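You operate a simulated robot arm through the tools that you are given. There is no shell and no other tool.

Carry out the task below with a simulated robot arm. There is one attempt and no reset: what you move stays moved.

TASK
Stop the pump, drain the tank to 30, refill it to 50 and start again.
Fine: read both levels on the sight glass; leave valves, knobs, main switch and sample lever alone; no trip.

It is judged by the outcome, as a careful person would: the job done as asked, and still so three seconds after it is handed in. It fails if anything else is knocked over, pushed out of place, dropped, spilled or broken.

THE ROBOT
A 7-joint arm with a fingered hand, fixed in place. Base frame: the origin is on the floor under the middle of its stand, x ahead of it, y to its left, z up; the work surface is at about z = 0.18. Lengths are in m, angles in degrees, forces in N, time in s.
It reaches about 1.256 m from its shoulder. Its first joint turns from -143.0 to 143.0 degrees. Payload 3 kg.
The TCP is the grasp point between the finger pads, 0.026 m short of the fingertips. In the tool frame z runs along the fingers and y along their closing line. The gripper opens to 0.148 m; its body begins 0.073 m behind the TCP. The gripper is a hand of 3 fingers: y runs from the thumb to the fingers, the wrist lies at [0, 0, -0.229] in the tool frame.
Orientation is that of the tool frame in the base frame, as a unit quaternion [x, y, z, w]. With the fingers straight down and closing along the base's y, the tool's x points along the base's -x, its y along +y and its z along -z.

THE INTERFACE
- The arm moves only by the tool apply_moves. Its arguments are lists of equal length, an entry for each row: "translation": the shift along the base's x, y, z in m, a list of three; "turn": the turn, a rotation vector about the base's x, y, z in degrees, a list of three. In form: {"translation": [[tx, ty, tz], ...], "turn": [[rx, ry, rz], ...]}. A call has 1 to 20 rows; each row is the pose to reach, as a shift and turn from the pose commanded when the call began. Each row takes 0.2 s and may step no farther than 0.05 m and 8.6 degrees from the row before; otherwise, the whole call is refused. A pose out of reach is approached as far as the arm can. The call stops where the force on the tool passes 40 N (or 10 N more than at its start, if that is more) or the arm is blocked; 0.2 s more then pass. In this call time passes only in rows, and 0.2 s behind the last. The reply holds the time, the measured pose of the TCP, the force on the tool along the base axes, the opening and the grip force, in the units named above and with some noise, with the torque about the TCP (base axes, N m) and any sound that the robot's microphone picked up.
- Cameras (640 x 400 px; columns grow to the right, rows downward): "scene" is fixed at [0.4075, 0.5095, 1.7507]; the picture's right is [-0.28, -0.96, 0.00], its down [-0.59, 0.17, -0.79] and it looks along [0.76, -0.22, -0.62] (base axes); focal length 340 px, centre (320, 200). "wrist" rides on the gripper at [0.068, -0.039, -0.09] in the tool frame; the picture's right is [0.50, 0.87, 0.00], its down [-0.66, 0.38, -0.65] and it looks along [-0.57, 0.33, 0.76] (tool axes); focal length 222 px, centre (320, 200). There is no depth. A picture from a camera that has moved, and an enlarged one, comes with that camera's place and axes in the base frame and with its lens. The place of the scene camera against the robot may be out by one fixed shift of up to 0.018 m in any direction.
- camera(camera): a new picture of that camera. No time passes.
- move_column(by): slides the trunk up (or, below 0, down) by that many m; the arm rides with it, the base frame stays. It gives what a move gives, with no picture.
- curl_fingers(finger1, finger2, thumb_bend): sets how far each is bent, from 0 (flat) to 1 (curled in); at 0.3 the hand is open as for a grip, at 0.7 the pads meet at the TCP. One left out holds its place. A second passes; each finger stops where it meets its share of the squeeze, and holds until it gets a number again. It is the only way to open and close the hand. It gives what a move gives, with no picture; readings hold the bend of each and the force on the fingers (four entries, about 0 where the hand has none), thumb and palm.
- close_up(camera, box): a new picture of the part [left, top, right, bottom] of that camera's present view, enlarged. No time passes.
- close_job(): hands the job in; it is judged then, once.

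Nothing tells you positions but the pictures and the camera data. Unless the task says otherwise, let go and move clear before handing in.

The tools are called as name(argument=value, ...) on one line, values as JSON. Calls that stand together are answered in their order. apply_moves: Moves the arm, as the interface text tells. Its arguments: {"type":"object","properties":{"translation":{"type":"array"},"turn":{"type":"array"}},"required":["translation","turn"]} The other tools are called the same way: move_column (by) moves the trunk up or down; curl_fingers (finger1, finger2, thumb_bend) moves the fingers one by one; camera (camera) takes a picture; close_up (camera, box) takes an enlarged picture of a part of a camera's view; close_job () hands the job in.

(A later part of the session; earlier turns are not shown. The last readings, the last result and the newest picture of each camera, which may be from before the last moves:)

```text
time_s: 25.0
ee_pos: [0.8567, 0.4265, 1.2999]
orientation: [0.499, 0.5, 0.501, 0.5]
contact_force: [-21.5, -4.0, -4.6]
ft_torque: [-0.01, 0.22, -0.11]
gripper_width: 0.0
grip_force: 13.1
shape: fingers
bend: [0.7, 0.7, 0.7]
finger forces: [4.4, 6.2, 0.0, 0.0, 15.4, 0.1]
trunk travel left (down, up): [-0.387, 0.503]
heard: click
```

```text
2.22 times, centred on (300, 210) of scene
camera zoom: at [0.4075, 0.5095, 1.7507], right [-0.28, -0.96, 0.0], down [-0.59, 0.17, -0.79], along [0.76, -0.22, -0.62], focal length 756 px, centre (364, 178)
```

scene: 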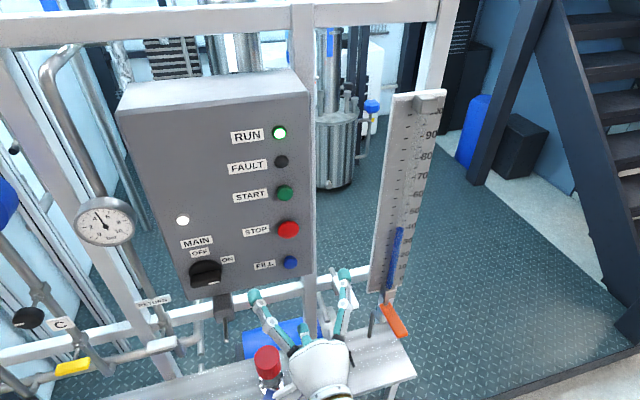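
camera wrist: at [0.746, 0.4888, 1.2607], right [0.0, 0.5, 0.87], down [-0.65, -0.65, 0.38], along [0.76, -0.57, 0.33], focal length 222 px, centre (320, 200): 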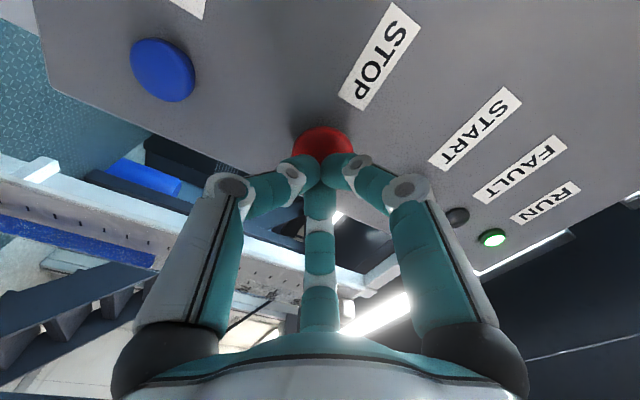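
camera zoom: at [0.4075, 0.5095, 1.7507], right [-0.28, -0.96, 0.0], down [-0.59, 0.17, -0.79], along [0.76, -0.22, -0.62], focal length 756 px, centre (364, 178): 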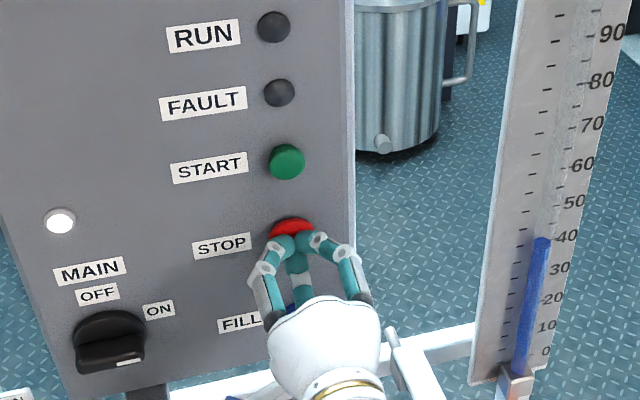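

A click, and the RUN lamp went out: the pump is stopped. I'll retreat from the panel and take a careful look at the sight glass scale.

apply_moves(translation=[[-0.02, 0, 0], [-0.05, 0, 0], [-0.09, 0, 0], [-0.12, 0, 0]], turn=[[0, 0, 0], [0, 0, 0], [0, 0, 0], [0, 0, 0]])

close_up(camera="scene", box=[360, 190, 430, 300])

close_up(camera="wrist", box=[30, 110, 230, 230])

camera(camera="scene")

```text
time_s: 26.0
ee_pos: [0.742, 0.4239, 1.2989]
orientation: [0.5, 0.501, 0.498, 0.501]
contact_force: [-0.3, 0.6, -0.1]
ft_torque: [0.0, 0.01, -0.03]
gripper_width: 0.0
grip_force: 0.1
shape: fingers
bend: [0.7, 0.7, 0.7]
finger forces: [0.1, 0.0, 0.1, 0.1, 0.1, 0.1]
trunk travel left (down, up): [-0.387, 0.503]
```

```text
3.64 times, centred on (395, 245) of scene
camera zoom: at [0.4075, 0.5095, 1.7507], right [-0.28, -0.96, 0.0], down [-0.59, 0.17, -0.79], along [0.76, -0.22, -0.62], focal length 1237 px, centre (47, 36)
```

zoom: 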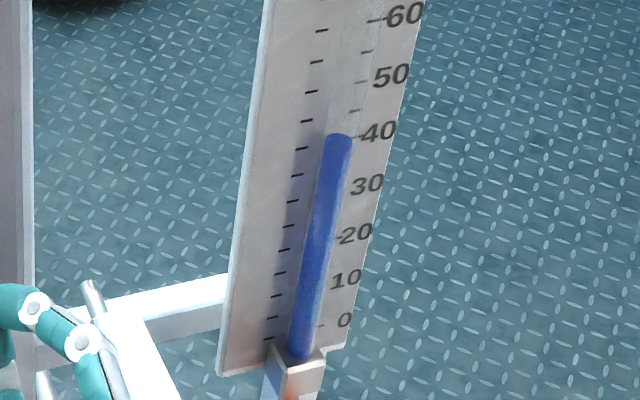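

```text
3.20 times, centred on (130, 170) of wrist
camera zoom: at [0.6501, 0.4905, 1.2595], right [0.0, 0.5, 0.86], down [-0.66, -0.65, 0.38], along [0.76, -0.57, 0.33], focal length 711 px, centre (928, 296)
```

zoom: 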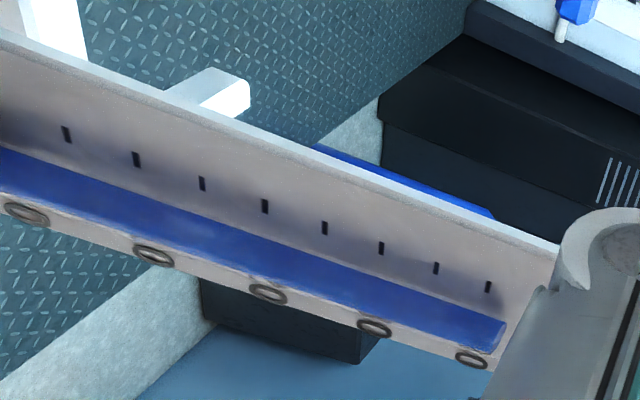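

```text
taken
```

scene: 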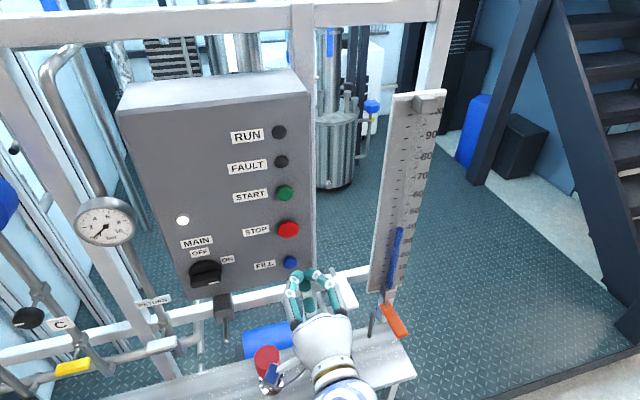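

The parallax-corrected level is about 43: the glass stands about 1 cm in front of the scale and the scene camera looks down on it. Next I'll swing the hand down to above the orange lever, staying well in front of the white lever.

apply_moves(translation=[[0.0, -0.01, -0.02], [0.0, -0.025, -0.045], [0.0, -0.04, -0.07], [0.0, -0.055, -0.1], [0.0, -0.07, -0.13], [0.0, -0.09, -0.155], [0.0, -0.11, -0.18], [0.0, -0.13, -0.2]], turn=[[0, 7, 0], [0, 14, 0], [0, 21, 0], [0, 28, 0], [0, 35, 0], [0, 42, 0], [0, 49, 0], [0, 55, 0]])

camera(camera="wrist")

camera(camera="scene")

```text
time_s: 28.0
ee_pos: [0.6145, 0.4642, 1.1194]
orientation: [0.59, 0.736, 0.262, 0.207]
contact_force: [0.2, 0.9, -0.3]
ft_torque: [-0.04, -0.01, 0.0]
gripper_width: 0.0001
grip_force: 0.1
shape: fingers
bend: [0.7, 0.7, 0.7]
finger forces: [0.0, 0.0, 0.0, 0.1, 0.0, 0.1]
out of reach, approached as far as the arm can: row 8
trunk travel left (down, up): [-0.387, 0.503]
stopped in row 8: the arm was blocked; the commanded pose is now the measured one
```

```text
taken
camera wrist: at [0.5134, 0.5099, 1.1668], right [0.55, 0.63, 0.55], down [0.03, -0.67, 0.74], along [0.84, -0.39, -0.39], focal length 222 px, centre (320, 200)
```

wrist: 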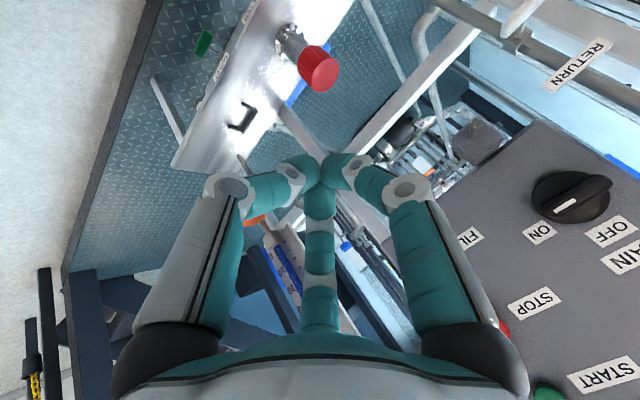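

```text
taken
```

scene: 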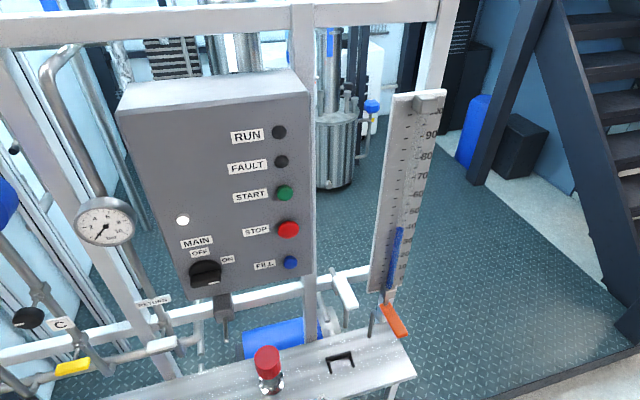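

The wrist hit a joint limit and the hand drifted back into free space, with nothing touched. I'll return to the hand attitude that worked well earlier and approach the lever from there.

apply_moves(translation=[[0.006, -0.017, -0.015], [0.012, -0.034, -0.03], [0.018, -0.051, -0.045], [0.024, -0.068, -0.06], [0.03, -0.085, -0.075], [0.035, -0.104, -0.09]], turn=[[-5.48, 4.05, 2.23], [-10.97, 8.1, 4.47], [-16.45, 12.15, 6.7], [-21.9, 16.2, 8.9], [-27.4, 20.25, 11.2], [-32.9, 24.3, 13.4]])

camera(camera="wrist")

```text
time_s: 29.4
ee_pos: [0.6636, 0.3738, 1.0166]
orientation: [0.46, 0.868, -0.061, 0.175]
contact_force: [0.3, 0.6, -0.2]
ft_torque: [0.01, 0.01, 0.02]
gripper_width: 0.0
grip_force: 0.1
shape: fingers
bend: [0.7, 0.7, 0.7]
finger forces: [0.0, 0.1, 0.0, 0.0, 0.0, 0.0]
out of reach, approached as far as the arm can: row 4, 5, 6
trunk travel left (down, up): [-0.387, 0.503]
```

```text
taken
camera wrist: at [0.5731, 0.4267, 1.0736], right [0.45, 0.88, -0.13], down [0.49, -0.12, 0.86], along [0.75, -0.46, -0.48], focal length 222 px, centre (320, 200)
```

wrist: 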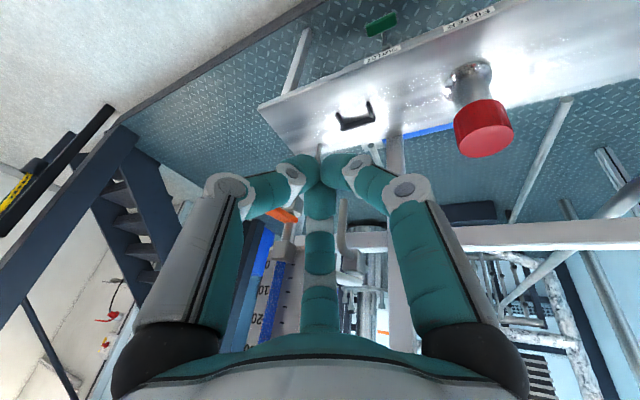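

Reached as planned. Now I'll un-yaw while moving across to in front of the orange lever, keeping x below 0.76.

apply_moves(translation=[[0.016, -0.034, 0.005], [0.032, -0.068, 0.01], [0.048, -0.102, 0.015], [0.064, -0.136, 0.02], [0.08, -0.17, 0.02], [0.096, -0.204, 0.02]], turn=[[0, 0, 8], [0, 0, 16], [0, 0, 24], [0, 0, 32], [0, 0, 40], [0, 0, 48]])

camera(camera="wrist")

camera(camera="scene")

```text
time_s: 30.8
ee_pos: [0.8139, 0.1967, 1.0422]
orientation: [0.118, 0.967, 0.02, 0.224]
contact_force: [-0.3, 1.7, -2.9]
ft_torque: [-0.14, -0.13, -0.1]
gripper_width: 0.0002
grip_force: 0.0
shape: fingers
bend: [0.7, 0.7, 0.7]
finger forces: [0.1, 0.0, 0.0, 0.1, 0.1, 0.0]
out of reach, approached as far as the arm can: row 1, 2, 4, 5, 6
trunk travel left (down, up): [-0.387, 0.503]
```

```text
taken
camera wrist: at [0.7058, 0.1741, 1.0911], right [-0.25, 0.96, -0.14], down [0.37, 0.22, 0.9], along [0.9, 0.17, -0.41], focal length 222 px, centre (320, 200)
```

wrist: 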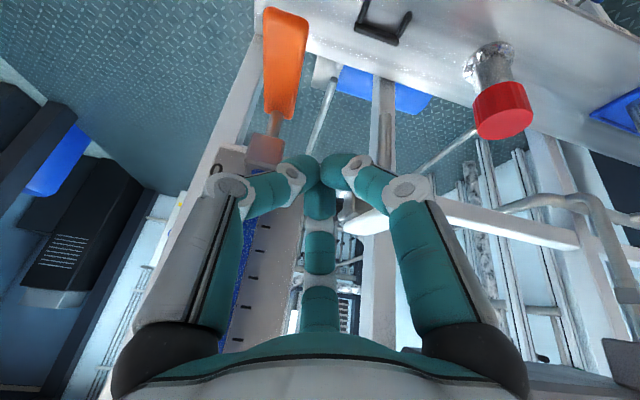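

```text
taken
```

scene: 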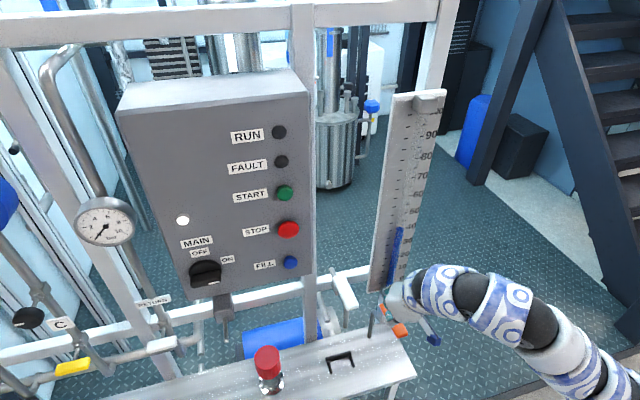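

The hand is now just above and left of the orange lever, which refines to tip (0.815, 0.147, 0.90) and pivot end (0.92, 0.15, 0.89). I'll slide over it with a slight relieving yaw, staying 10 cm above it.

apply_moves(translation=[[0.0, -0.016, 0.0], [0.0, -0.033, 0.0], [0.0, -0.049, 0.0]], turn=[[0, 0, -4], [0, 0, -8], [0, 0, -12]])

camera(camera="wrist")

camera(camera="scene")

```text
time_s: 31.6
ee_pos: [0.8332, 0.1625, 1.0322]
orientation: [0.21, 0.956, 0.005, 0.205]
contact_force: [-0.9, -0.1, -0.3]
ft_torque: [0.03, 0.03, 0.03]
gripper_width: 0.0001
grip_force: 0.1
shape: fingers
bend: [0.7, 0.7, 0.7]
finger forces: [0.1, 0.0, 0.1, 0.0, 0.1, 0.0]
out of reach, approached as far as the arm can: row 1, 2, 3
trunk travel left (down, up): [-0.387, 0.503]
```

```text
taken
camera wrist: at [0.7256, 0.16, 1.0853], right [-0.07, 0.99, -0.11], down [0.44, 0.13, 0.89], along [0.9, 0.01, -0.44], focal length 222 px, centre (320, 200)
```

wrist: 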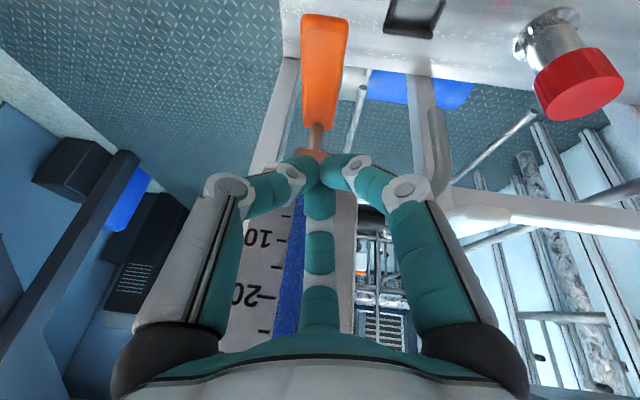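

```text
taken
```

scene: 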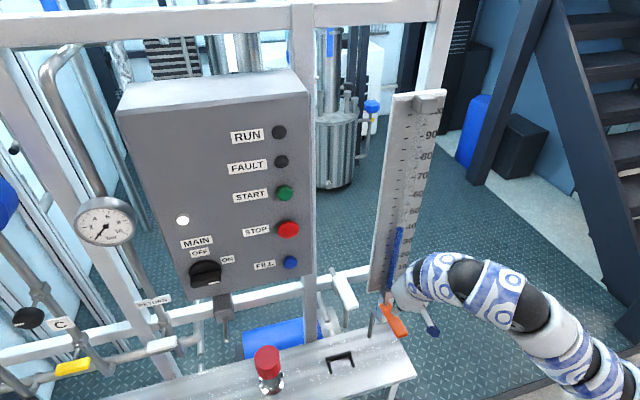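

The arm is at its fold limit here, so I'll slide sideways along its natural arc by a small step to centre over the lever, then use the trunk for the vertical motion.

apply_moves(translation=[[0.004, -0.008, 0.0], [0.008, -0.016, 0.0]], turn=[[0, 0, -1], [0, 0, -2]])

camera(camera="wrist")

```text
time_s: 32.2
ee_pos: [0.8416, 0.1485, 1.0324]
orientation: [0.238, 0.949, -0.001, 0.205]
contact_force: [0.8, -0.1, -0.2]
ft_torque: [0.0, 0.03, -0.02]
gripper_width: 0.0
grip_force: 0.1
shape: fingers
bend: [0.7, 0.7, 0.7]
finger forces: [0.0, 0.0, 0.0, 0.0, 0.0, 0.0]
trunk travel left (down, up): [-0.387, 0.503]
```

```text
taken
camera wrist: at [0.7336, 0.1514, 1.085], right [-0.01, 0.99, -0.11], down [0.44, 0.11, 0.89], along [0.9, -0.04, -0.44], focal length 222 px, centre (320, 200)
```

wrist: 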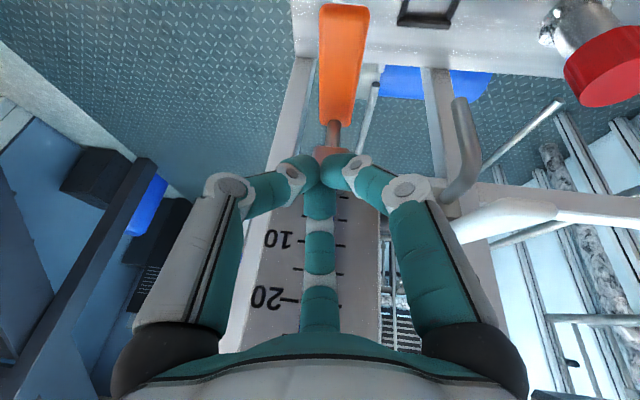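

Centred over the lever: the tip is at about (0.852, 0.146, 1.01) and the lever top at about 0.90. I'll lower the trunk straight down to just above the lever and check.

move_column(by=-0.085)

camera(camera="wrist")

close_up(camera="scene", box=[340, 190, 480, 360])

```text
time_s: 33.4
ee_pos: [0.8413, 0.1471, 0.9459]
orientation: [0.237, 0.95, -0.002, 0.205]
contact_force: [-0.4, 0.5, -0.2]
ft_torque: [0.01, 0.04, 0.0]
gripper_width: 0.0
grip_force: 0.1
shape: fingers
bend: [0.7, 0.7, 0.7]
finger forces: [0.1, 0.1, 0.0, 0.1, 0.0, 0.0]
trunk travel left (down, up): [-0.302, 0.588]
```

```text
taken
camera wrist: at [0.7334, 0.1514, 1.0001], right [-0.01, 0.99, -0.11], down [0.44, 0.11, 0.89], along [0.9, -0.04, -0.44], focal length 222 px, centre (320, 200)
```

wrist: 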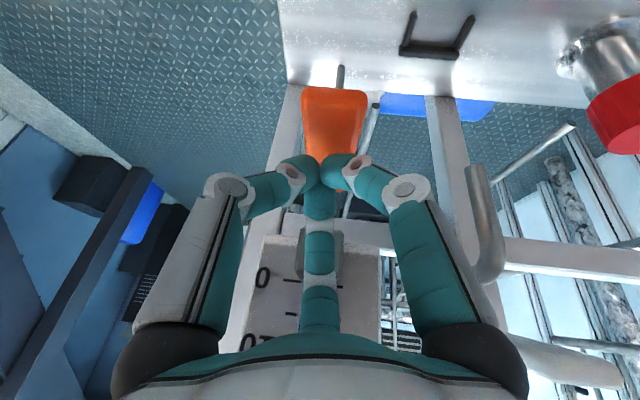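

```text
2.35 times, centred on (410, 275) of scene
camera zoom: at [0.4075, 0.5095, 1.7507], right [-0.28, -0.96, 0.0], down [-0.59, 0.17, -0.79], along [0.76, -0.22, -0.62], focal length 800 px, centre (108, 24)
```

zoom: 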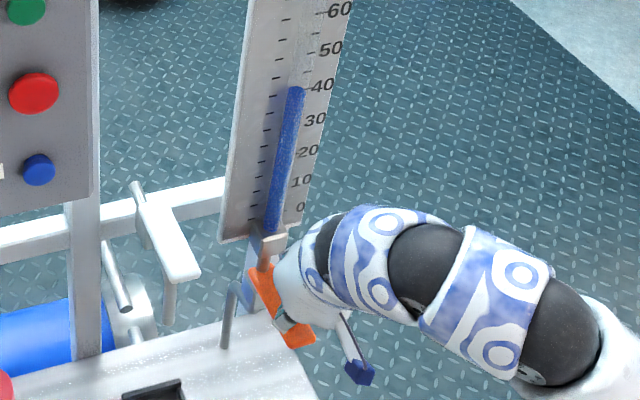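

The fingertips are just above the lever and the scale stays visible to the scene camera. I'll go down gently in small trunk steps and watch the force.

move_column(by=-0.012)

close_up(camera="scene", box=[340, 190, 480, 360])

```text
time_s: 34.0
ee_pos: [0.8421, 0.1487, 0.9343]
orientation: [0.238, 0.95, -0.002, 0.204]
contact_force: [0.6, 0.3, -0.1]
ft_torque: [-0.01, -0.01, -0.02]
gripper_width: 0.0004
grip_force: 0.1
shape: fingers
bend: [0.7, 0.7, 0.7]
finger forces: [0.1, 0.1, 0.0, 0.1, 0.0, 0.1]
trunk travel left (down, up): [-0.29, 0.6]
```

```text
2.35 times, centred on (410, 275) of scene
camera zoom: at [0.4075, 0.5095, 1.7507], right [-0.28, -0.96, 0.0], down [-0.59, 0.17, -0.79], along [0.76, -0.22, -0.62], focal length 800 px, centre (108, 24)
```

zoom: 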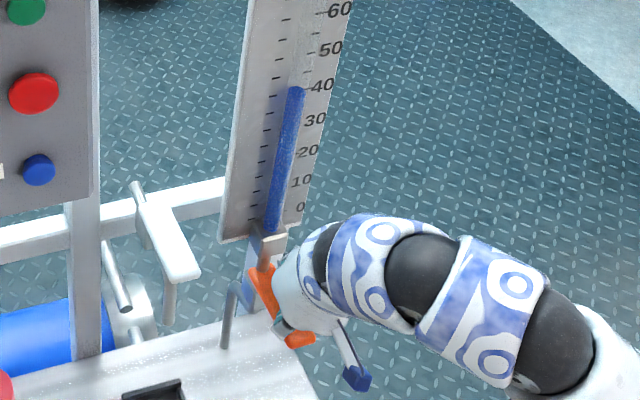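

No contact yet. Another small step down.

move_column(by=-0.01)

close_up(camera="scene", box=[340, 190, 480, 360])

```text
time_s: 34.6
ee_pos: [0.8412, 0.1486, 0.9255]
orientation: [0.238, 0.949, -0.001, 0.204]
contact_force: [-0.1, -0.2, 2.2]
ft_torque: [-0.03, -0.02, -0.01]
gripper_width: 0.0
grip_force: 1.9
shape: fingers
bend: [0.7, 0.7, 0.7]
finger forces: [2.7, 0.0, 0.1, 0.0, 1.3, 0.0]
trunk travel left (down, up): [-0.28, 0.61]
```

```text
2.35 times, centred on (410, 275) of scene
camera zoom: at [0.4075, 0.5095, 1.7507], right [-0.28, -0.96, 0.0], down [-0.59, 0.17, -0.79], along [0.76, -0.22, -0.62], focal length 800 px, centre (108, 24)
```

zoom: 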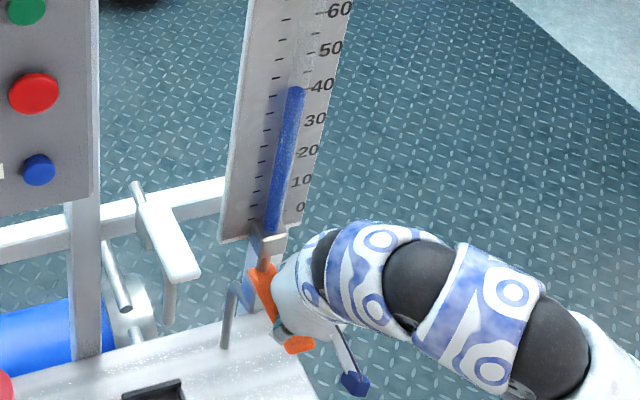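

Light contact (2 N). I'll press a little further.

move_column(by=-0.006)

close_up(camera="scene", box=[340, 190, 480, 360])

camera(camera="wrist")

```text
time_s: 35.1
ee_pos: [0.8411, 0.148, 0.9189]
orientation: [0.238, 0.949, -0.002, 0.204]
contact_force: [-1.1, -0.5, 3.1]
ft_torque: [-0.01, 0.01, 0.02]
gripper_width: 0.0
grip_force: 1.9
shape: fingers
bend: [0.7, 0.7, 0.7]
finger forces: [3.4, 0.1, 0.0, 0.0, 0.1, 0.1]
trunk travel left (down, up): [-0.274, 0.616]
```

```text
2.35 times, centred on (410, 275) of scene
camera zoom: at [0.4075, 0.5095, 1.7507], right [-0.28, -0.96, 0.0], down [-0.59, 0.17, -0.79], along [0.76, -0.22, -0.62], focal length 800 px, centre (108, 24)
```

zoom: 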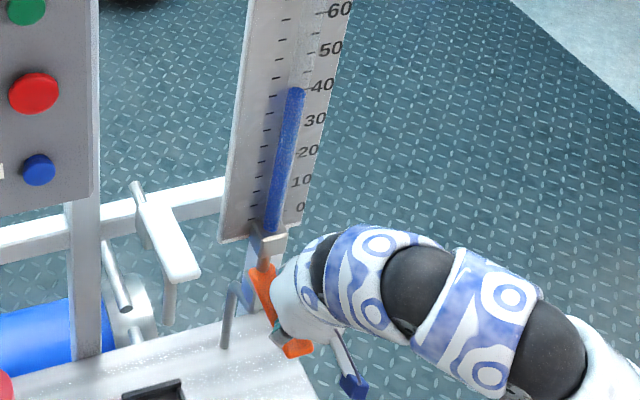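

```text
taken
camera wrist: at [0.7333, 0.1514, 0.9721], right [-0.01, 0.99, -0.11], down [0.44, 0.11, 0.89], along [0.9, -0.04, -0.44], focal length 222 px, centre (320, 200)
```

wrist: 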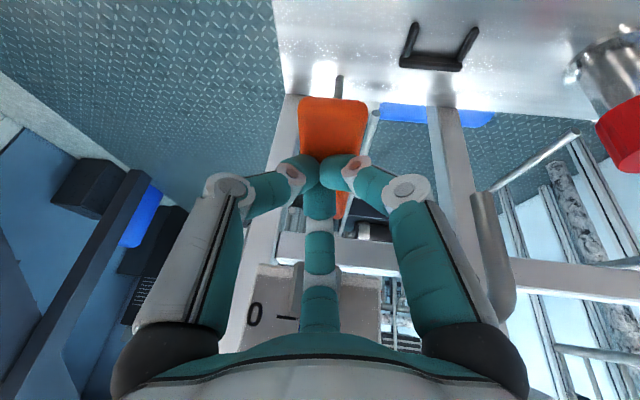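

The lever yields softly (3 N), so it is a spring-loaded press-down tap. I'll continue and watch the level.

move_column(by=-0.008)

close_up(camera="scene", box=[340, 190, 480, 360])

```text
time_s: 35.7
ee_pos: [0.8411, 0.1476, 0.9116]
orientation: [0.238, 0.949, -0.002, 0.204]
contact_force: [-2.4, 0.9, 3.5]
ft_torque: [0.02, 0.03, 0.01]
gripper_width: 0.0001
grip_force: 2.8
shape: fingers
bend: [0.7, 0.7, 0.7]
finger forces: [4.5, 0.0, 0.0, 0.0, 0.0, 0.0]
trunk travel left (down, up): [-0.266, 0.624]
```

```text
2.35 times, centred on (410, 275) of scene
camera zoom: at [0.4075, 0.5095, 1.7507], right [-0.28, -0.96, 0.0], down [-0.59, 0.17, -0.79], along [0.76, -0.22, -0.62], focal length 800 px, centre (108, 24)
```

zoom: 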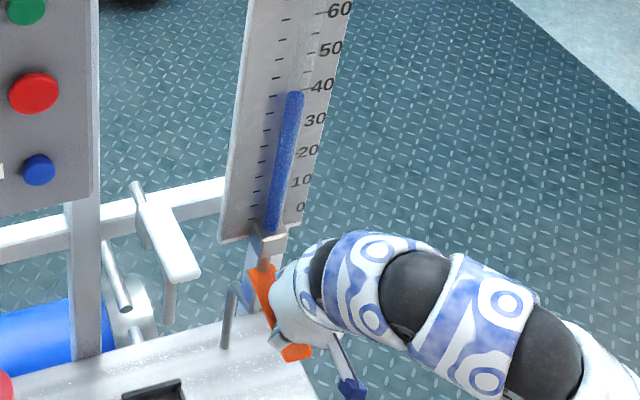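

The level seems to have begun to drop. I'll take a tight close-up to measure it.

close_up(camera="scene", box=[376, 205, 424, 265])

```text
6.67 times, centred on (400, 235) of scene
camera zoom: at [0.4075, 0.5095, 1.7507], right [-0.28, -0.96, 0.0], down [-0.59, 0.17, -0.79], along [0.76, -0.22, -0.62], focal length 2268 px, centre (-213, -33)
```

zoom: 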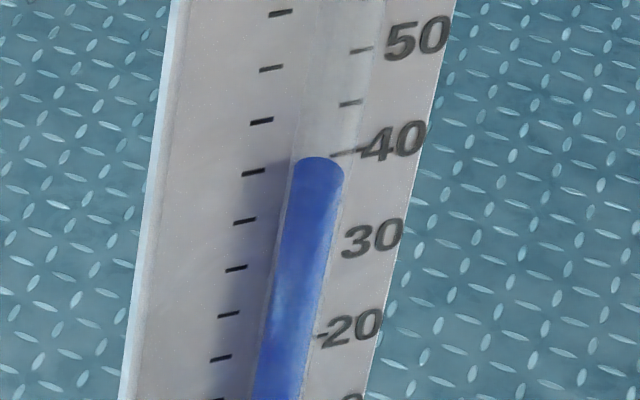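

The level is starting to fall, now reading about 40 raw in this view. I'll hold for a moment with zero moves to measure the drain rate.

apply_moves(translation=[[0, 0, 0], [0, 0, 0], [0, 0, 0]], turn=[[0, 0, 0], [0, 0, 0], [0, 0, 0]])

close_up(camera="scene", box=[376, 205, 424, 265])

```text
time_s: 36.5
ee_pos: [0.8408, 0.1485, 0.9118]
orientation: [0.237, 0.95, 0.0, 0.205]
contact_force: [-1.0, 0.8, 2.5]
ft_torque: [0.0, 0.07, 0.03]
gripper_width: 0.0
grip_force: 2.1
shape: fingers
bend: [0.7, 0.7, 0.7]
finger forces: [4.5, 0.0, 0.0, 0.0, 0.0, 0.0]
trunk travel left (down, up): [-0.266, 0.624]
```

```text
6.67 times, centred on (400, 235) of scene
camera zoom: at [0.4075, 0.5095, 1.7507], right [-0.28, -0.96, 0.0], down [-0.59, 0.17, -0.79], along [0.76, -0.22, -0.62], focal length 2268 px, centre (-213, -33)
```

zoom: 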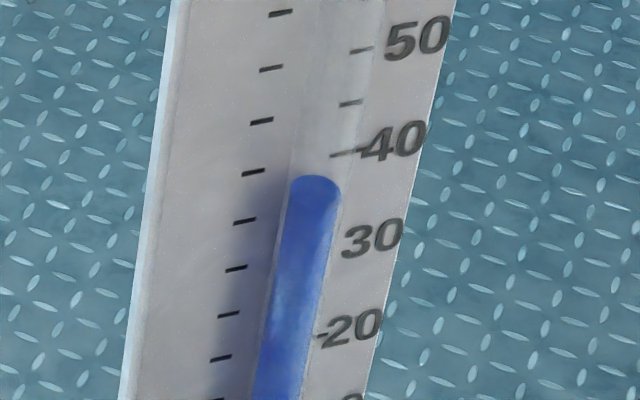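

The drain runs at about 2.4 units/s. With parallax, true 30 corresponds to a raw reading of about 27.7 in this view. I'll hold about 2 s more, then re-measure.

apply_moves(translation=[[0, 0, 0], [0, 0, 0], [0, 0, 0], [0, 0, 0], [0, 0, 0], [0, 0, 0], [0, 0, 0], [0, 0, 0], [0, 0, 0], [0, 0, 0]], turn=[[0, 0, 0], [0, 0, 0], [0, 0, 0], [0, 0, 0], [0, 0, 0], [0, 0, 0], [0, 0, 0], [0, 0, 0], [0, 0, 0], [0, 0, 0]])

close_up(camera="scene", box=[376, 205, 424, 265])

camera(camera="scene")

```text
time_s: 38.7
ee_pos: [0.8415, 0.1471, 0.9098]
orientation: [0.238, 0.949, -0.002, 0.204]
contact_force: [-0.9, 0.7, 3.5]
ft_torque: [0.02, 0.01, 0.0]
gripper_width: 0.0
grip_force: 3.2
shape: fingers
bend: [0.7, 0.7, 0.7]
finger forces: [4.5, 0.0, 0.0, 0.0, 0.0, 0.1]
trunk travel left (down, up): [-0.266, 0.624]
```

```text
6.67 times, centred on (400, 235) of scene
camera zoom: at [0.4075, 0.5095, 1.7507], right [-0.28, -0.96, 0.0], down [-0.59, 0.17, -0.79], along [0.76, -0.22, -0.62], focal length 2268 px, centre (-213, -33)
```

zoom: 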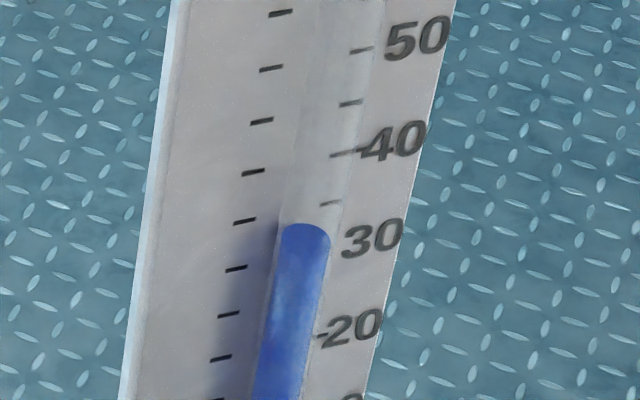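

```text
taken
```

scene: 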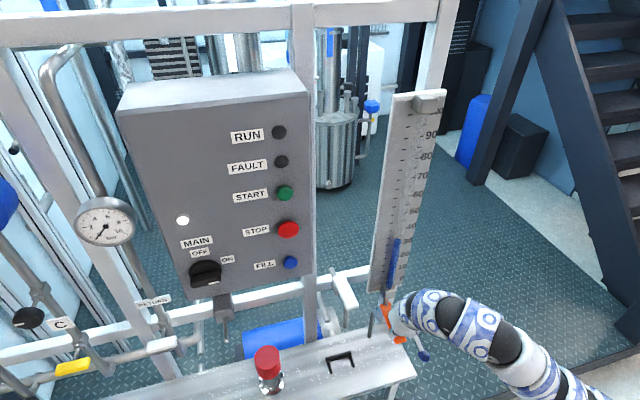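

Raw reading is now about 33.3 (true about 35.5). I'll hold a bit more, then re-measure before releasing.

apply_moves(translation=[[0, 0, 0], [0, 0, 0], [0, 0, 0], [0, 0, 0], [0, 0, 0], [0, 0, 0], [0, 0, 0]], turn=[[0, 0, 0], [0, 0, 0], [0, 0, 0], [0, 0, 0], [0, 0, 0], [0, 0, 0], [0, 0, 0]])

close_up(camera="scene", box=[376, 205, 424, 265])

```text
time_s: 40.3
ee_pos: [0.8416, 0.1478, 0.9119]
orientation: [0.238, 0.949, -0.002, 0.204]
contact_force: [-0.7, 0.4, 2.5]
ft_torque: [0.03, -0.01, 0.01]
gripper_width: 0.0001
grip_force: 2.1
shape: fingers
bend: [0.7, 0.7, 0.7]
finger forces: [4.4, 0.0, 0.1, 0.0, 0.0, 0.1]
trunk travel left (down, up): [-0.266, 0.624]
```

```text
6.67 times, centred on (400, 235) of scene
camera zoom: at [0.4075, 0.5095, 1.7507], right [-0.28, -0.96, 0.0], down [-0.59, 0.17, -0.79], along [0.76, -0.22, -0.62], focal length 2268 px, centre (-213, -33)
```

zoom: 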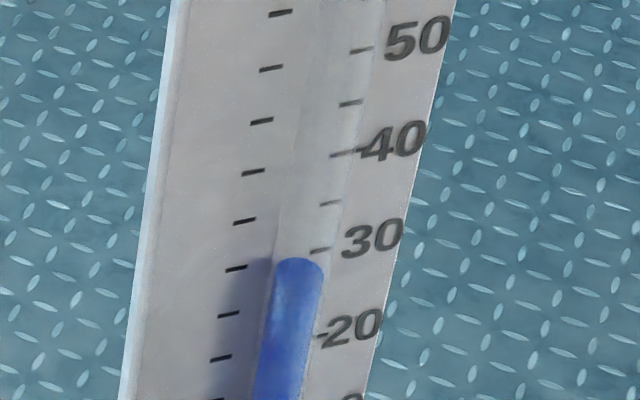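

Raw is about 29.6, so true is about 31.9. I'll hold 0.6 s more and then lift straight off with the trunk.

apply_moves(translation=[[0, 0, 0], [0, 0, 0]], turn=[[0, 0, 0], [0, 0, 0]])

move_column(by=0.04)

close_up(camera="scene", box=[376, 205, 424, 265])

close_up(camera="scene", box=[340, 190, 480, 360])

```text
time_s: 40.9
ee_pos: [0.8412, 0.1467, 0.9108]
orientation: [0.237, 0.95, -0.001, 0.205]
contact_force: [-2.0, 1.1, 4.1]
ft_torque: [0.02, 0.03, -0.03]
gripper_width: 0.0
grip_force: 2.3
shape: fingers
bend: [0.7, 0.7, 0.7]
finger forces: [4.4, 0.0, 0.0, 0.1, 0.0, 0.1]
trunk travel left (down, up): [-0.266, 0.624]
```

```text
time_s: 41.7
ee_pos: [0.8418, 0.1468, 0.9504]
orientation: [0.237, 0.95, -0.001, 0.205]
contact_force: [0.7, -0.8, -0.2]
ft_torque: [-0.01, 0.0, 0.02]
gripper_width: 0.0001
grip_force: 0.0
shape: fingers
bend: [0.7, 0.7, 0.7]
finger forces: [0.0, 0.0, 0.0, 0.1, 0.0, 0.1]
trunk travel left (down, up): [-0.306, 0.584]
```

```text
6.67 times, centred on (400, 235) of scene
camera zoom: at [0.4075, 0.5095, 1.7507], right [-0.28, -0.96, 0.0], down [-0.59, 0.17, -0.79], along [0.76, -0.22, -0.62], focal length 2268 px, centre (-213, -33)
```

zoom: 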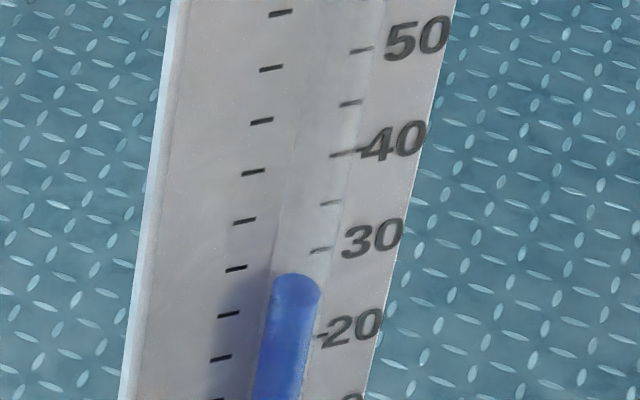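

```text
2.35 times, centred on (410, 275) of scene
camera zoom: at [0.4075, 0.5095, 1.7507], right [-0.28, -0.96, 0.0], down [-0.59, 0.17, -0.79], along [0.76, -0.22, -0.62], focal length 800 px, centre (108, 24)
```

zoom: 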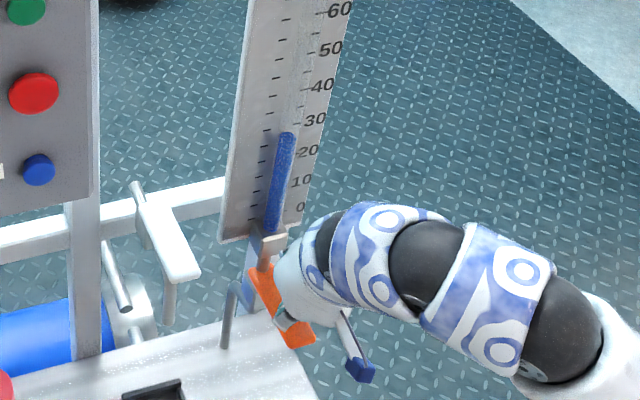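

The drain is closed again (lever back up). Raw about 28.1 gives true about 30.3. I'll raise straight up so the wrist camera is level with the liquid surface and verify, and check that it holds.

move_column(by=0.13)

camera(camera="wrist")

close_up(camera="scene", box=[376, 205, 424, 265])

```text
time_s: 43.3
ee_pos: [0.8418, 0.147, 1.0802]
orientation: [0.237, 0.95, -0.002, 0.205]
contact_force: [-0.6, 0.9, 0.4]
ft_torque: [0.01, -0.01, -0.02]
gripper_width: 0.0
grip_force: 0.0
shape: fingers
bend: [0.7, 0.7, 0.7]
finger forces: [0.1, 0.1, 0.1, 0.0, 0.1, 0.0]
trunk travel left (down, up): [-0.436, 0.454]
```

```text
taken
camera wrist: at [0.7336, 0.1514, 1.1338], right [-0.01, 0.99, -0.11], down [0.44, 0.11, 0.89], along [0.9, -0.04, -0.44], focal length 222 px, centre (320, 200)
```

wrist: 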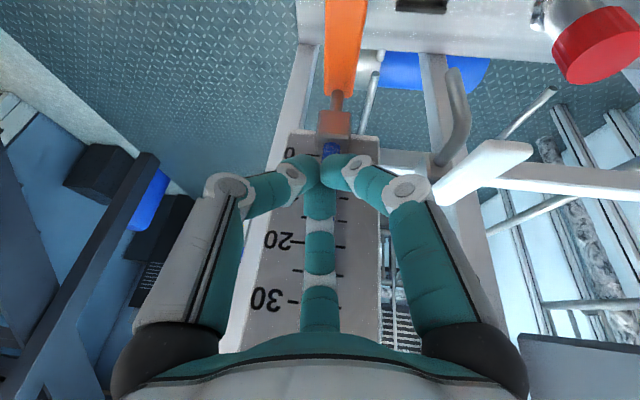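

```text
6.67 times, centred on (400, 235) of scene
camera zoom: at [0.4075, 0.5095, 1.7507], right [-0.28, -0.96, 0.0], down [-0.59, 0.17, -0.79], along [0.76, -0.22, -0.62], focal length 2268 px, centre (-213, -33)
```

zoom: 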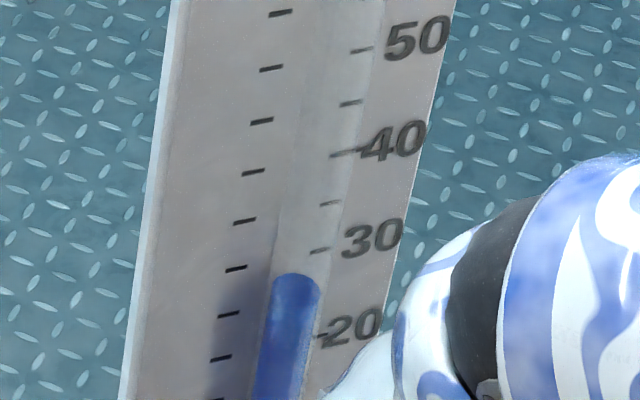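

The level holds steady. The finger hides the tube in this view, so I'll go back toward the panel by the same way, where the wrist camera gives a near-level view of the glass.

apply_moves(translation=[[-0.0257, 0.0319, 0.0], [-0.0514, 0.0638, 0.0], [-0.0771, 0.0957, -0.01], [-0.1028, 0.1276, -0.02], [-0.1285, 0.1595, -0.03], [-0.1542, 0.1914, -0.04], [-0.18, 0.223, -0.05]], turn=[[-0.06, 0.41, -4.03], [-0.12, 0.82, -8.06], [-0.17, 1.24, -12.1], [-0.23, 1.66, -16.1], [-0.29, 2.07, -20.1], [-0.34, 2.49, -24.2], [-0.4, 2.9, -28.2]])

camera(camera="wrist")

```text
time_s: 44.9
ee_pos: [0.6626, 0.3695, 1.0326]
orientation: [0.462, 0.868, -0.06, 0.175]
contact_force: [-0.6, 0.2, 0.3]
ft_torque: [-0.01, 0.0, -0.01]
gripper_width: 0.0
grip_force: 0.0
shape: fingers
bend: [0.7, 0.7, 0.7]
finger forces: [0.0, 0.0, 0.0, 0.1, 0.1, 0.1]
trunk travel left (down, up): [-0.436, 0.454]
```

```text
taken
camera wrist: at [0.5719, 0.423, 1.091], right [0.46, 0.88, -0.13], down [0.48, -0.12, 0.87], along [0.75, -0.46, -0.48], focal length 222 px, centre (320, 200)
```

wrist: 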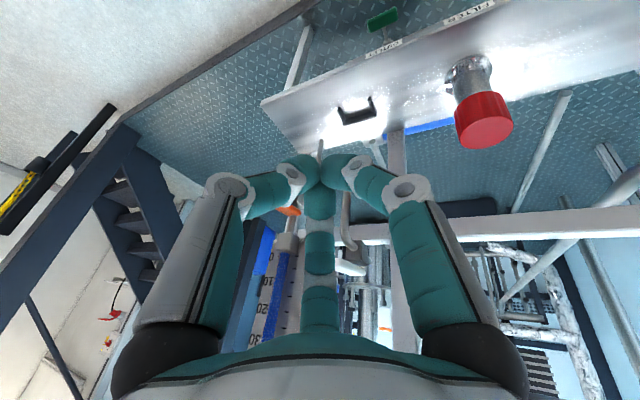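

On track. Now I'll rotate to the panel-pressing attitude, ending in front of the FILL button.

apply_moves(translation=[[0.002, 0.005, 0.01], [0.004, 0.01, 0.02], [0.006, 0.015, 0.03], [0.008, 0.02, 0.045], [0.01, 0.025, 0.06], [0.012, 0.03, 0.075], [0.022, 0.035, 0.095], [0.032, 0.04, 0.115], [0.044, 0.045, 0.135], [0.056, 0.05, 0.15], [0.07, 0.0545, 0.167]], turn=[[3.7, -6.98, -0.98], [7.4, -13.96, -1.96], [11.1, -20.95, -2.95], [14.8, -27.93, -3.93], [18.5, -34.9, -4.9], [22.2, -41.9, -5.9], [25.9, -48.9, -6.87], [29.6, -55.85, -7.85], [33.3, -62.8, -8.84], [37.0, -69.8, -9.8], [40.7, -76.8, -10.8]])

camera(camera="wrist")

camera(camera="scene")

```text
time_s: 47.3
ee_pos: [0.7313, 0.4246, 1.1993]
orientation: [0.499, 0.5, 0.501, 0.501]
contact_force: [-0.2, -0.1, 0.0]
ft_torque: [0.01, -0.03, 0.01]
gripper_width: 0.0
grip_force: 0.1
shape: fingers
bend: [0.7, 0.7, 0.7]
finger forces: [0.0, 0.0, 0.0, 0.1, 0.0, 0.0]
trunk travel left (down, up): [-0.436, 0.454]
```

```text
taken
camera wrist: at [0.6397, 0.4904, 1.1616], right [0.0, 0.5, 0.87], down [-0.65, -0.66, 0.38], along [0.76, -0.56, 0.33], focal length 222 px, centre (320, 200)
```

wrist: 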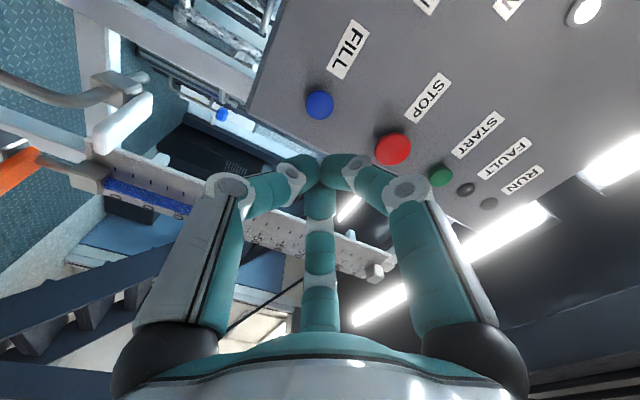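

```text
taken
```

scene: 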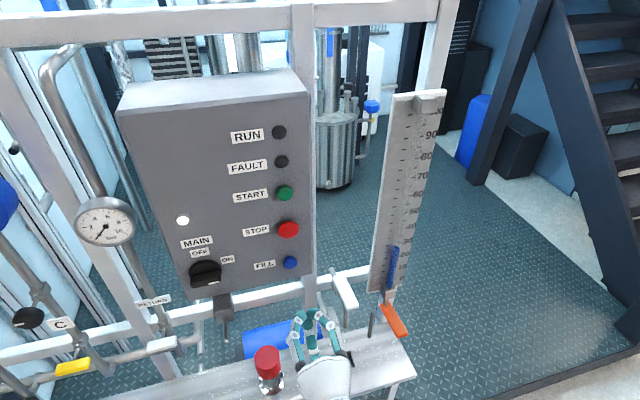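

Excellent: in front of FILL, with a near-level wrist view of the glass. I'll zoom in to verify the 30 level.

close_up(camera="wrist", box=[80, 130, 240, 240])

close_up(camera="scene", box=[376, 205, 424, 265])

```text
3.64 times, centred on (160, 185) of wrist
camera zoom: at [0.6397, 0.4904, 1.1616], right [0.0, 0.5, 0.87], down [-0.65, -0.66, 0.38], along [0.76, -0.56, 0.33], focal length 808 px, centre (902, 254)
```

zoom: 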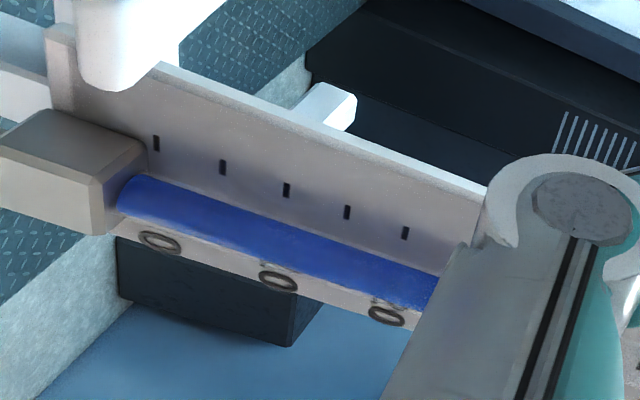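

```text
6.67 times, centred on (400, 235) of scene
camera zoom: at [0.4075, 0.5095, 1.7507], right [-0.28, -0.96, 0.0], down [-0.59, 0.17, -0.79], along [0.76, -0.22, -0.62], focal length 2268 px, centre (-213, -33)
```

zoom: 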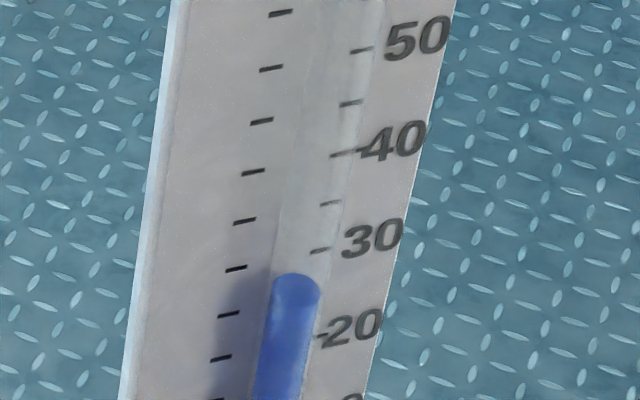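

The finger hides the top of the column here. I'll raise the hand 5 cm to clear the view and read again.

apply_moves(translation=[[0, 0, 0.03], [0, 0, 0.06]], turn=[[0, 0, 0], [0, 0, 0]])

close_up(camera="wrist", box=[60, 130, 220, 230])

```text
time_s: 47.9
ee_pos: [0.7299, 0.4241, 1.2616]
orientation: [0.5, 0.501, 0.5, 0.499]
contact_force: [-0.2, 0.5, 0.3]
ft_torque: [0.0, 0.02, 0.01]
gripper_width: 0.0002
grip_force: 0.0
shape: fingers
bend: [0.7, 0.7, 0.7]
finger forces: [0.0, 0.0, 0.0, 0.1, 0.0, 0.0]
trunk travel left (down, up): [-0.436, 0.454]
```

```text
4.00 times, centred on (140, 180) of wrist
camera zoom: at [0.6385, 0.4905, 1.2226], right [0.0, 0.5, 0.87], down [-0.65, -0.66, 0.38], along [0.76, -0.57, 0.33], focal length 888 px, centre (1040, 280)
```

zoom: 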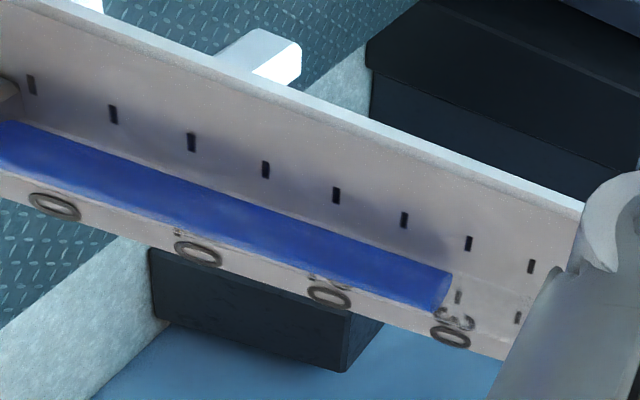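

The 30 reading is confirmed: about 30.2 after the small parallax correction. Now I'll line up with FILL (y≈0.4245, z≈1.2005) and approach.

apply_moves(translation=[[0.02, 0, -0.03], [0.05, 0, -0.061], [0.08, 0, -0.061], [0.105, 0, -0.061]], turn=[[0, 0, 0], [0, 0, 0], [0, 0, 0], [0, 0, 0]])

camera(camera="wrist")

close_up(camera="scene", box=[200, 120, 440, 320])

```text
time_s: 48.9
ee_pos: [0.8382, 0.4239, 1.1989]
orientation: [0.5, 0.5, 0.501, 0.5]
contact_force: [-0.3, -0.1, 0.6]
ft_torque: [-0.01, -0.01, -0.01]
gripper_width: 0.0
grip_force: 0.0
shape: fingers
bend: [0.7, 0.7, 0.7]
finger forces: [0.0, 0.0, 0.1, 0.0, 0.0, 0.0]
trunk travel left (down, up): [-0.436, 0.454]
```

```text
taken
camera wrist: at [0.747, 0.4902, 1.1599], right [0.0, 0.5, 0.87], down [-0.65, -0.66, 0.38], along [0.76, -0.57, 0.33], focal length 222 px, centre (320, 200)
```

wrist: 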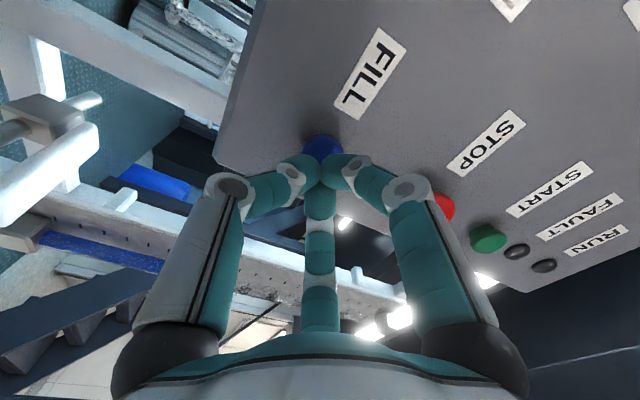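

```text
2.00 times, centred on (320, 220) of scene
camera zoom: at [0.4075, 0.5095, 1.7507], right [-0.28, -0.96, 0.0], down [-0.59, 0.17, -0.79], along [0.76, -0.22, -0.62], focal length 680 px, centre (320, 160)
```

zoom: 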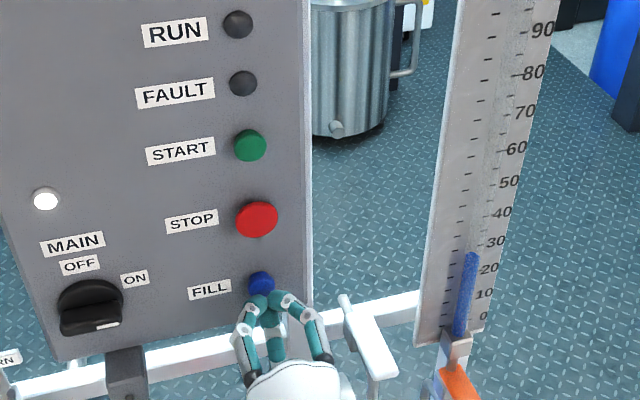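

Lined up with FILL. I'll press in small steps and check the level right after.

apply_moves(translation=[[0.008, 0.0005, 0.001], [0.015, 0.0005, 0.001]], turn=[[0, 0, 0], [0, 0, 0]])

close_up(camera="scene", box=[376, 205, 424, 265])

```text
time_s: 49.5
ee_pos: [0.8526, 0.4252, 1.1963]
orientation: [0.499, 0.501, 0.5, 0.499]
contact_force: [-2.0, -0.1, -1.3]
ft_torque: [-0.02, 0.03, 0.0]
gripper_width: 0.0003
grip_force: 0.3
shape: fingers
bend: [0.7, 0.7, 0.7]
finger forces: [0.1, 0.0, 0.0, 0.0, 1.3, 0.0]
trunk travel left (down, up): [-0.436, 0.454]
```

```text
6.67 times, centred on (400, 235) of scene
camera zoom: at [0.4075, 0.5095, 1.7507], right [-0.28, -0.96, 0.0], down [-0.59, 0.17, -0.79], along [0.76, -0.22, -0.62], focal length 2268 px, centre (-213, -33)
```

zoom: 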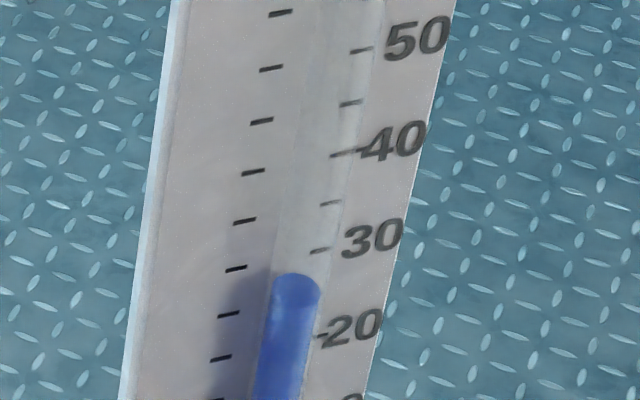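

Just touching the button (2 N), with no change yet. Pressing a little further.

apply_moves(translation=[[0.006, 0, 0.001]], turn=[[0, 0, 0]])

close_up(camera="scene", box=[376, 205, 424, 265])

```text
time_s: 49.9
ee_pos: [0.8571, 0.4264, 1.1988]
orientation: [0.499, 0.5, 0.501, 0.5]
contact_force: [-9.6, -1.1, -2.5]
ft_torque: [0.02, 0.11, -0.06]
gripper_width: 0.0002
grip_force: 6.3
shape: fingers
bend: [0.7, 0.7, 0.7]
finger forces: [2.1, 3.3, 0.1, 0.0, 7.0, 0.0]
trunk travel left (down, up): [-0.436, 0.454]
heard: click
```

```text
6.67 times, centred on (400, 235) of scene
camera zoom: at [0.4075, 0.5095, 1.7507], right [-0.28, -0.96, 0.0], down [-0.59, 0.17, -0.79], along [0.76, -0.22, -0.62], focal length 2268 px, centre (-213, -33)
```

zoom: 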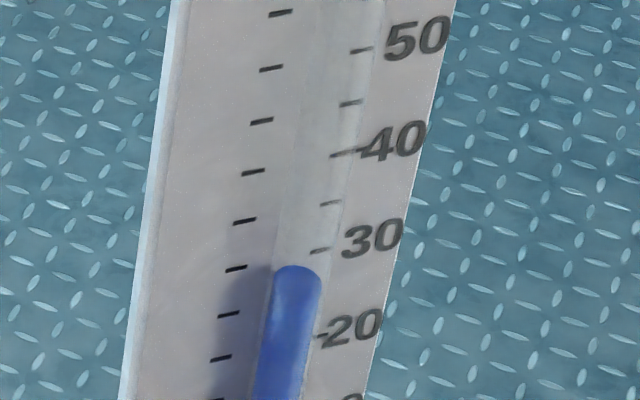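

Click heard, and the level is rising. I'll hold steady and measure the rate.

apply_moves(translation=[[0, 0, 0], [0, 0, 0], [0, 0, 0], [0, 0, 0]], turn=[[0, 0, 0], [0, 0, 0], [0, 0, 0], [0, 0, 0]])

close_up(camera="scene", box=[376, 205, 424, 265])

```text
time_s: 50.9
ee_pos: [0.8588, 0.4263, 1.1993]
orientation: [0.499, 0.5, 0.501, 0.5]
contact_force: [-10.0, 1.0, -2.7]
ft_torque: [0.05, 0.16, 0.01]
gripper_width: 0.0
grip_force: 6.8
shape: fingers
bend: [0.7, 0.7, 0.7]
finger forces: [2.2, 2.5, 0.0, 0.0, 8.6, 0.0]
trunk travel left (down, up): [-0.436, 0.454]
```

```text
6.67 times, centred on (400, 235) of scene
camera zoom: at [0.4075, 0.5095, 1.7507], right [-0.28, -0.96, 0.0], down [-0.59, 0.17, -0.79], along [0.76, -0.22, -0.62], focal length 2268 px, centre (-213, -33)
```

zoom: 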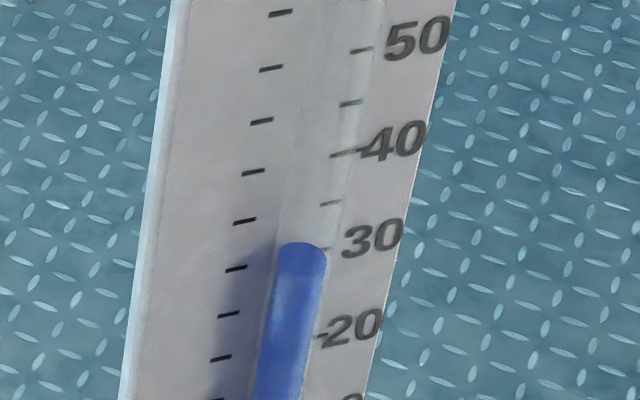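

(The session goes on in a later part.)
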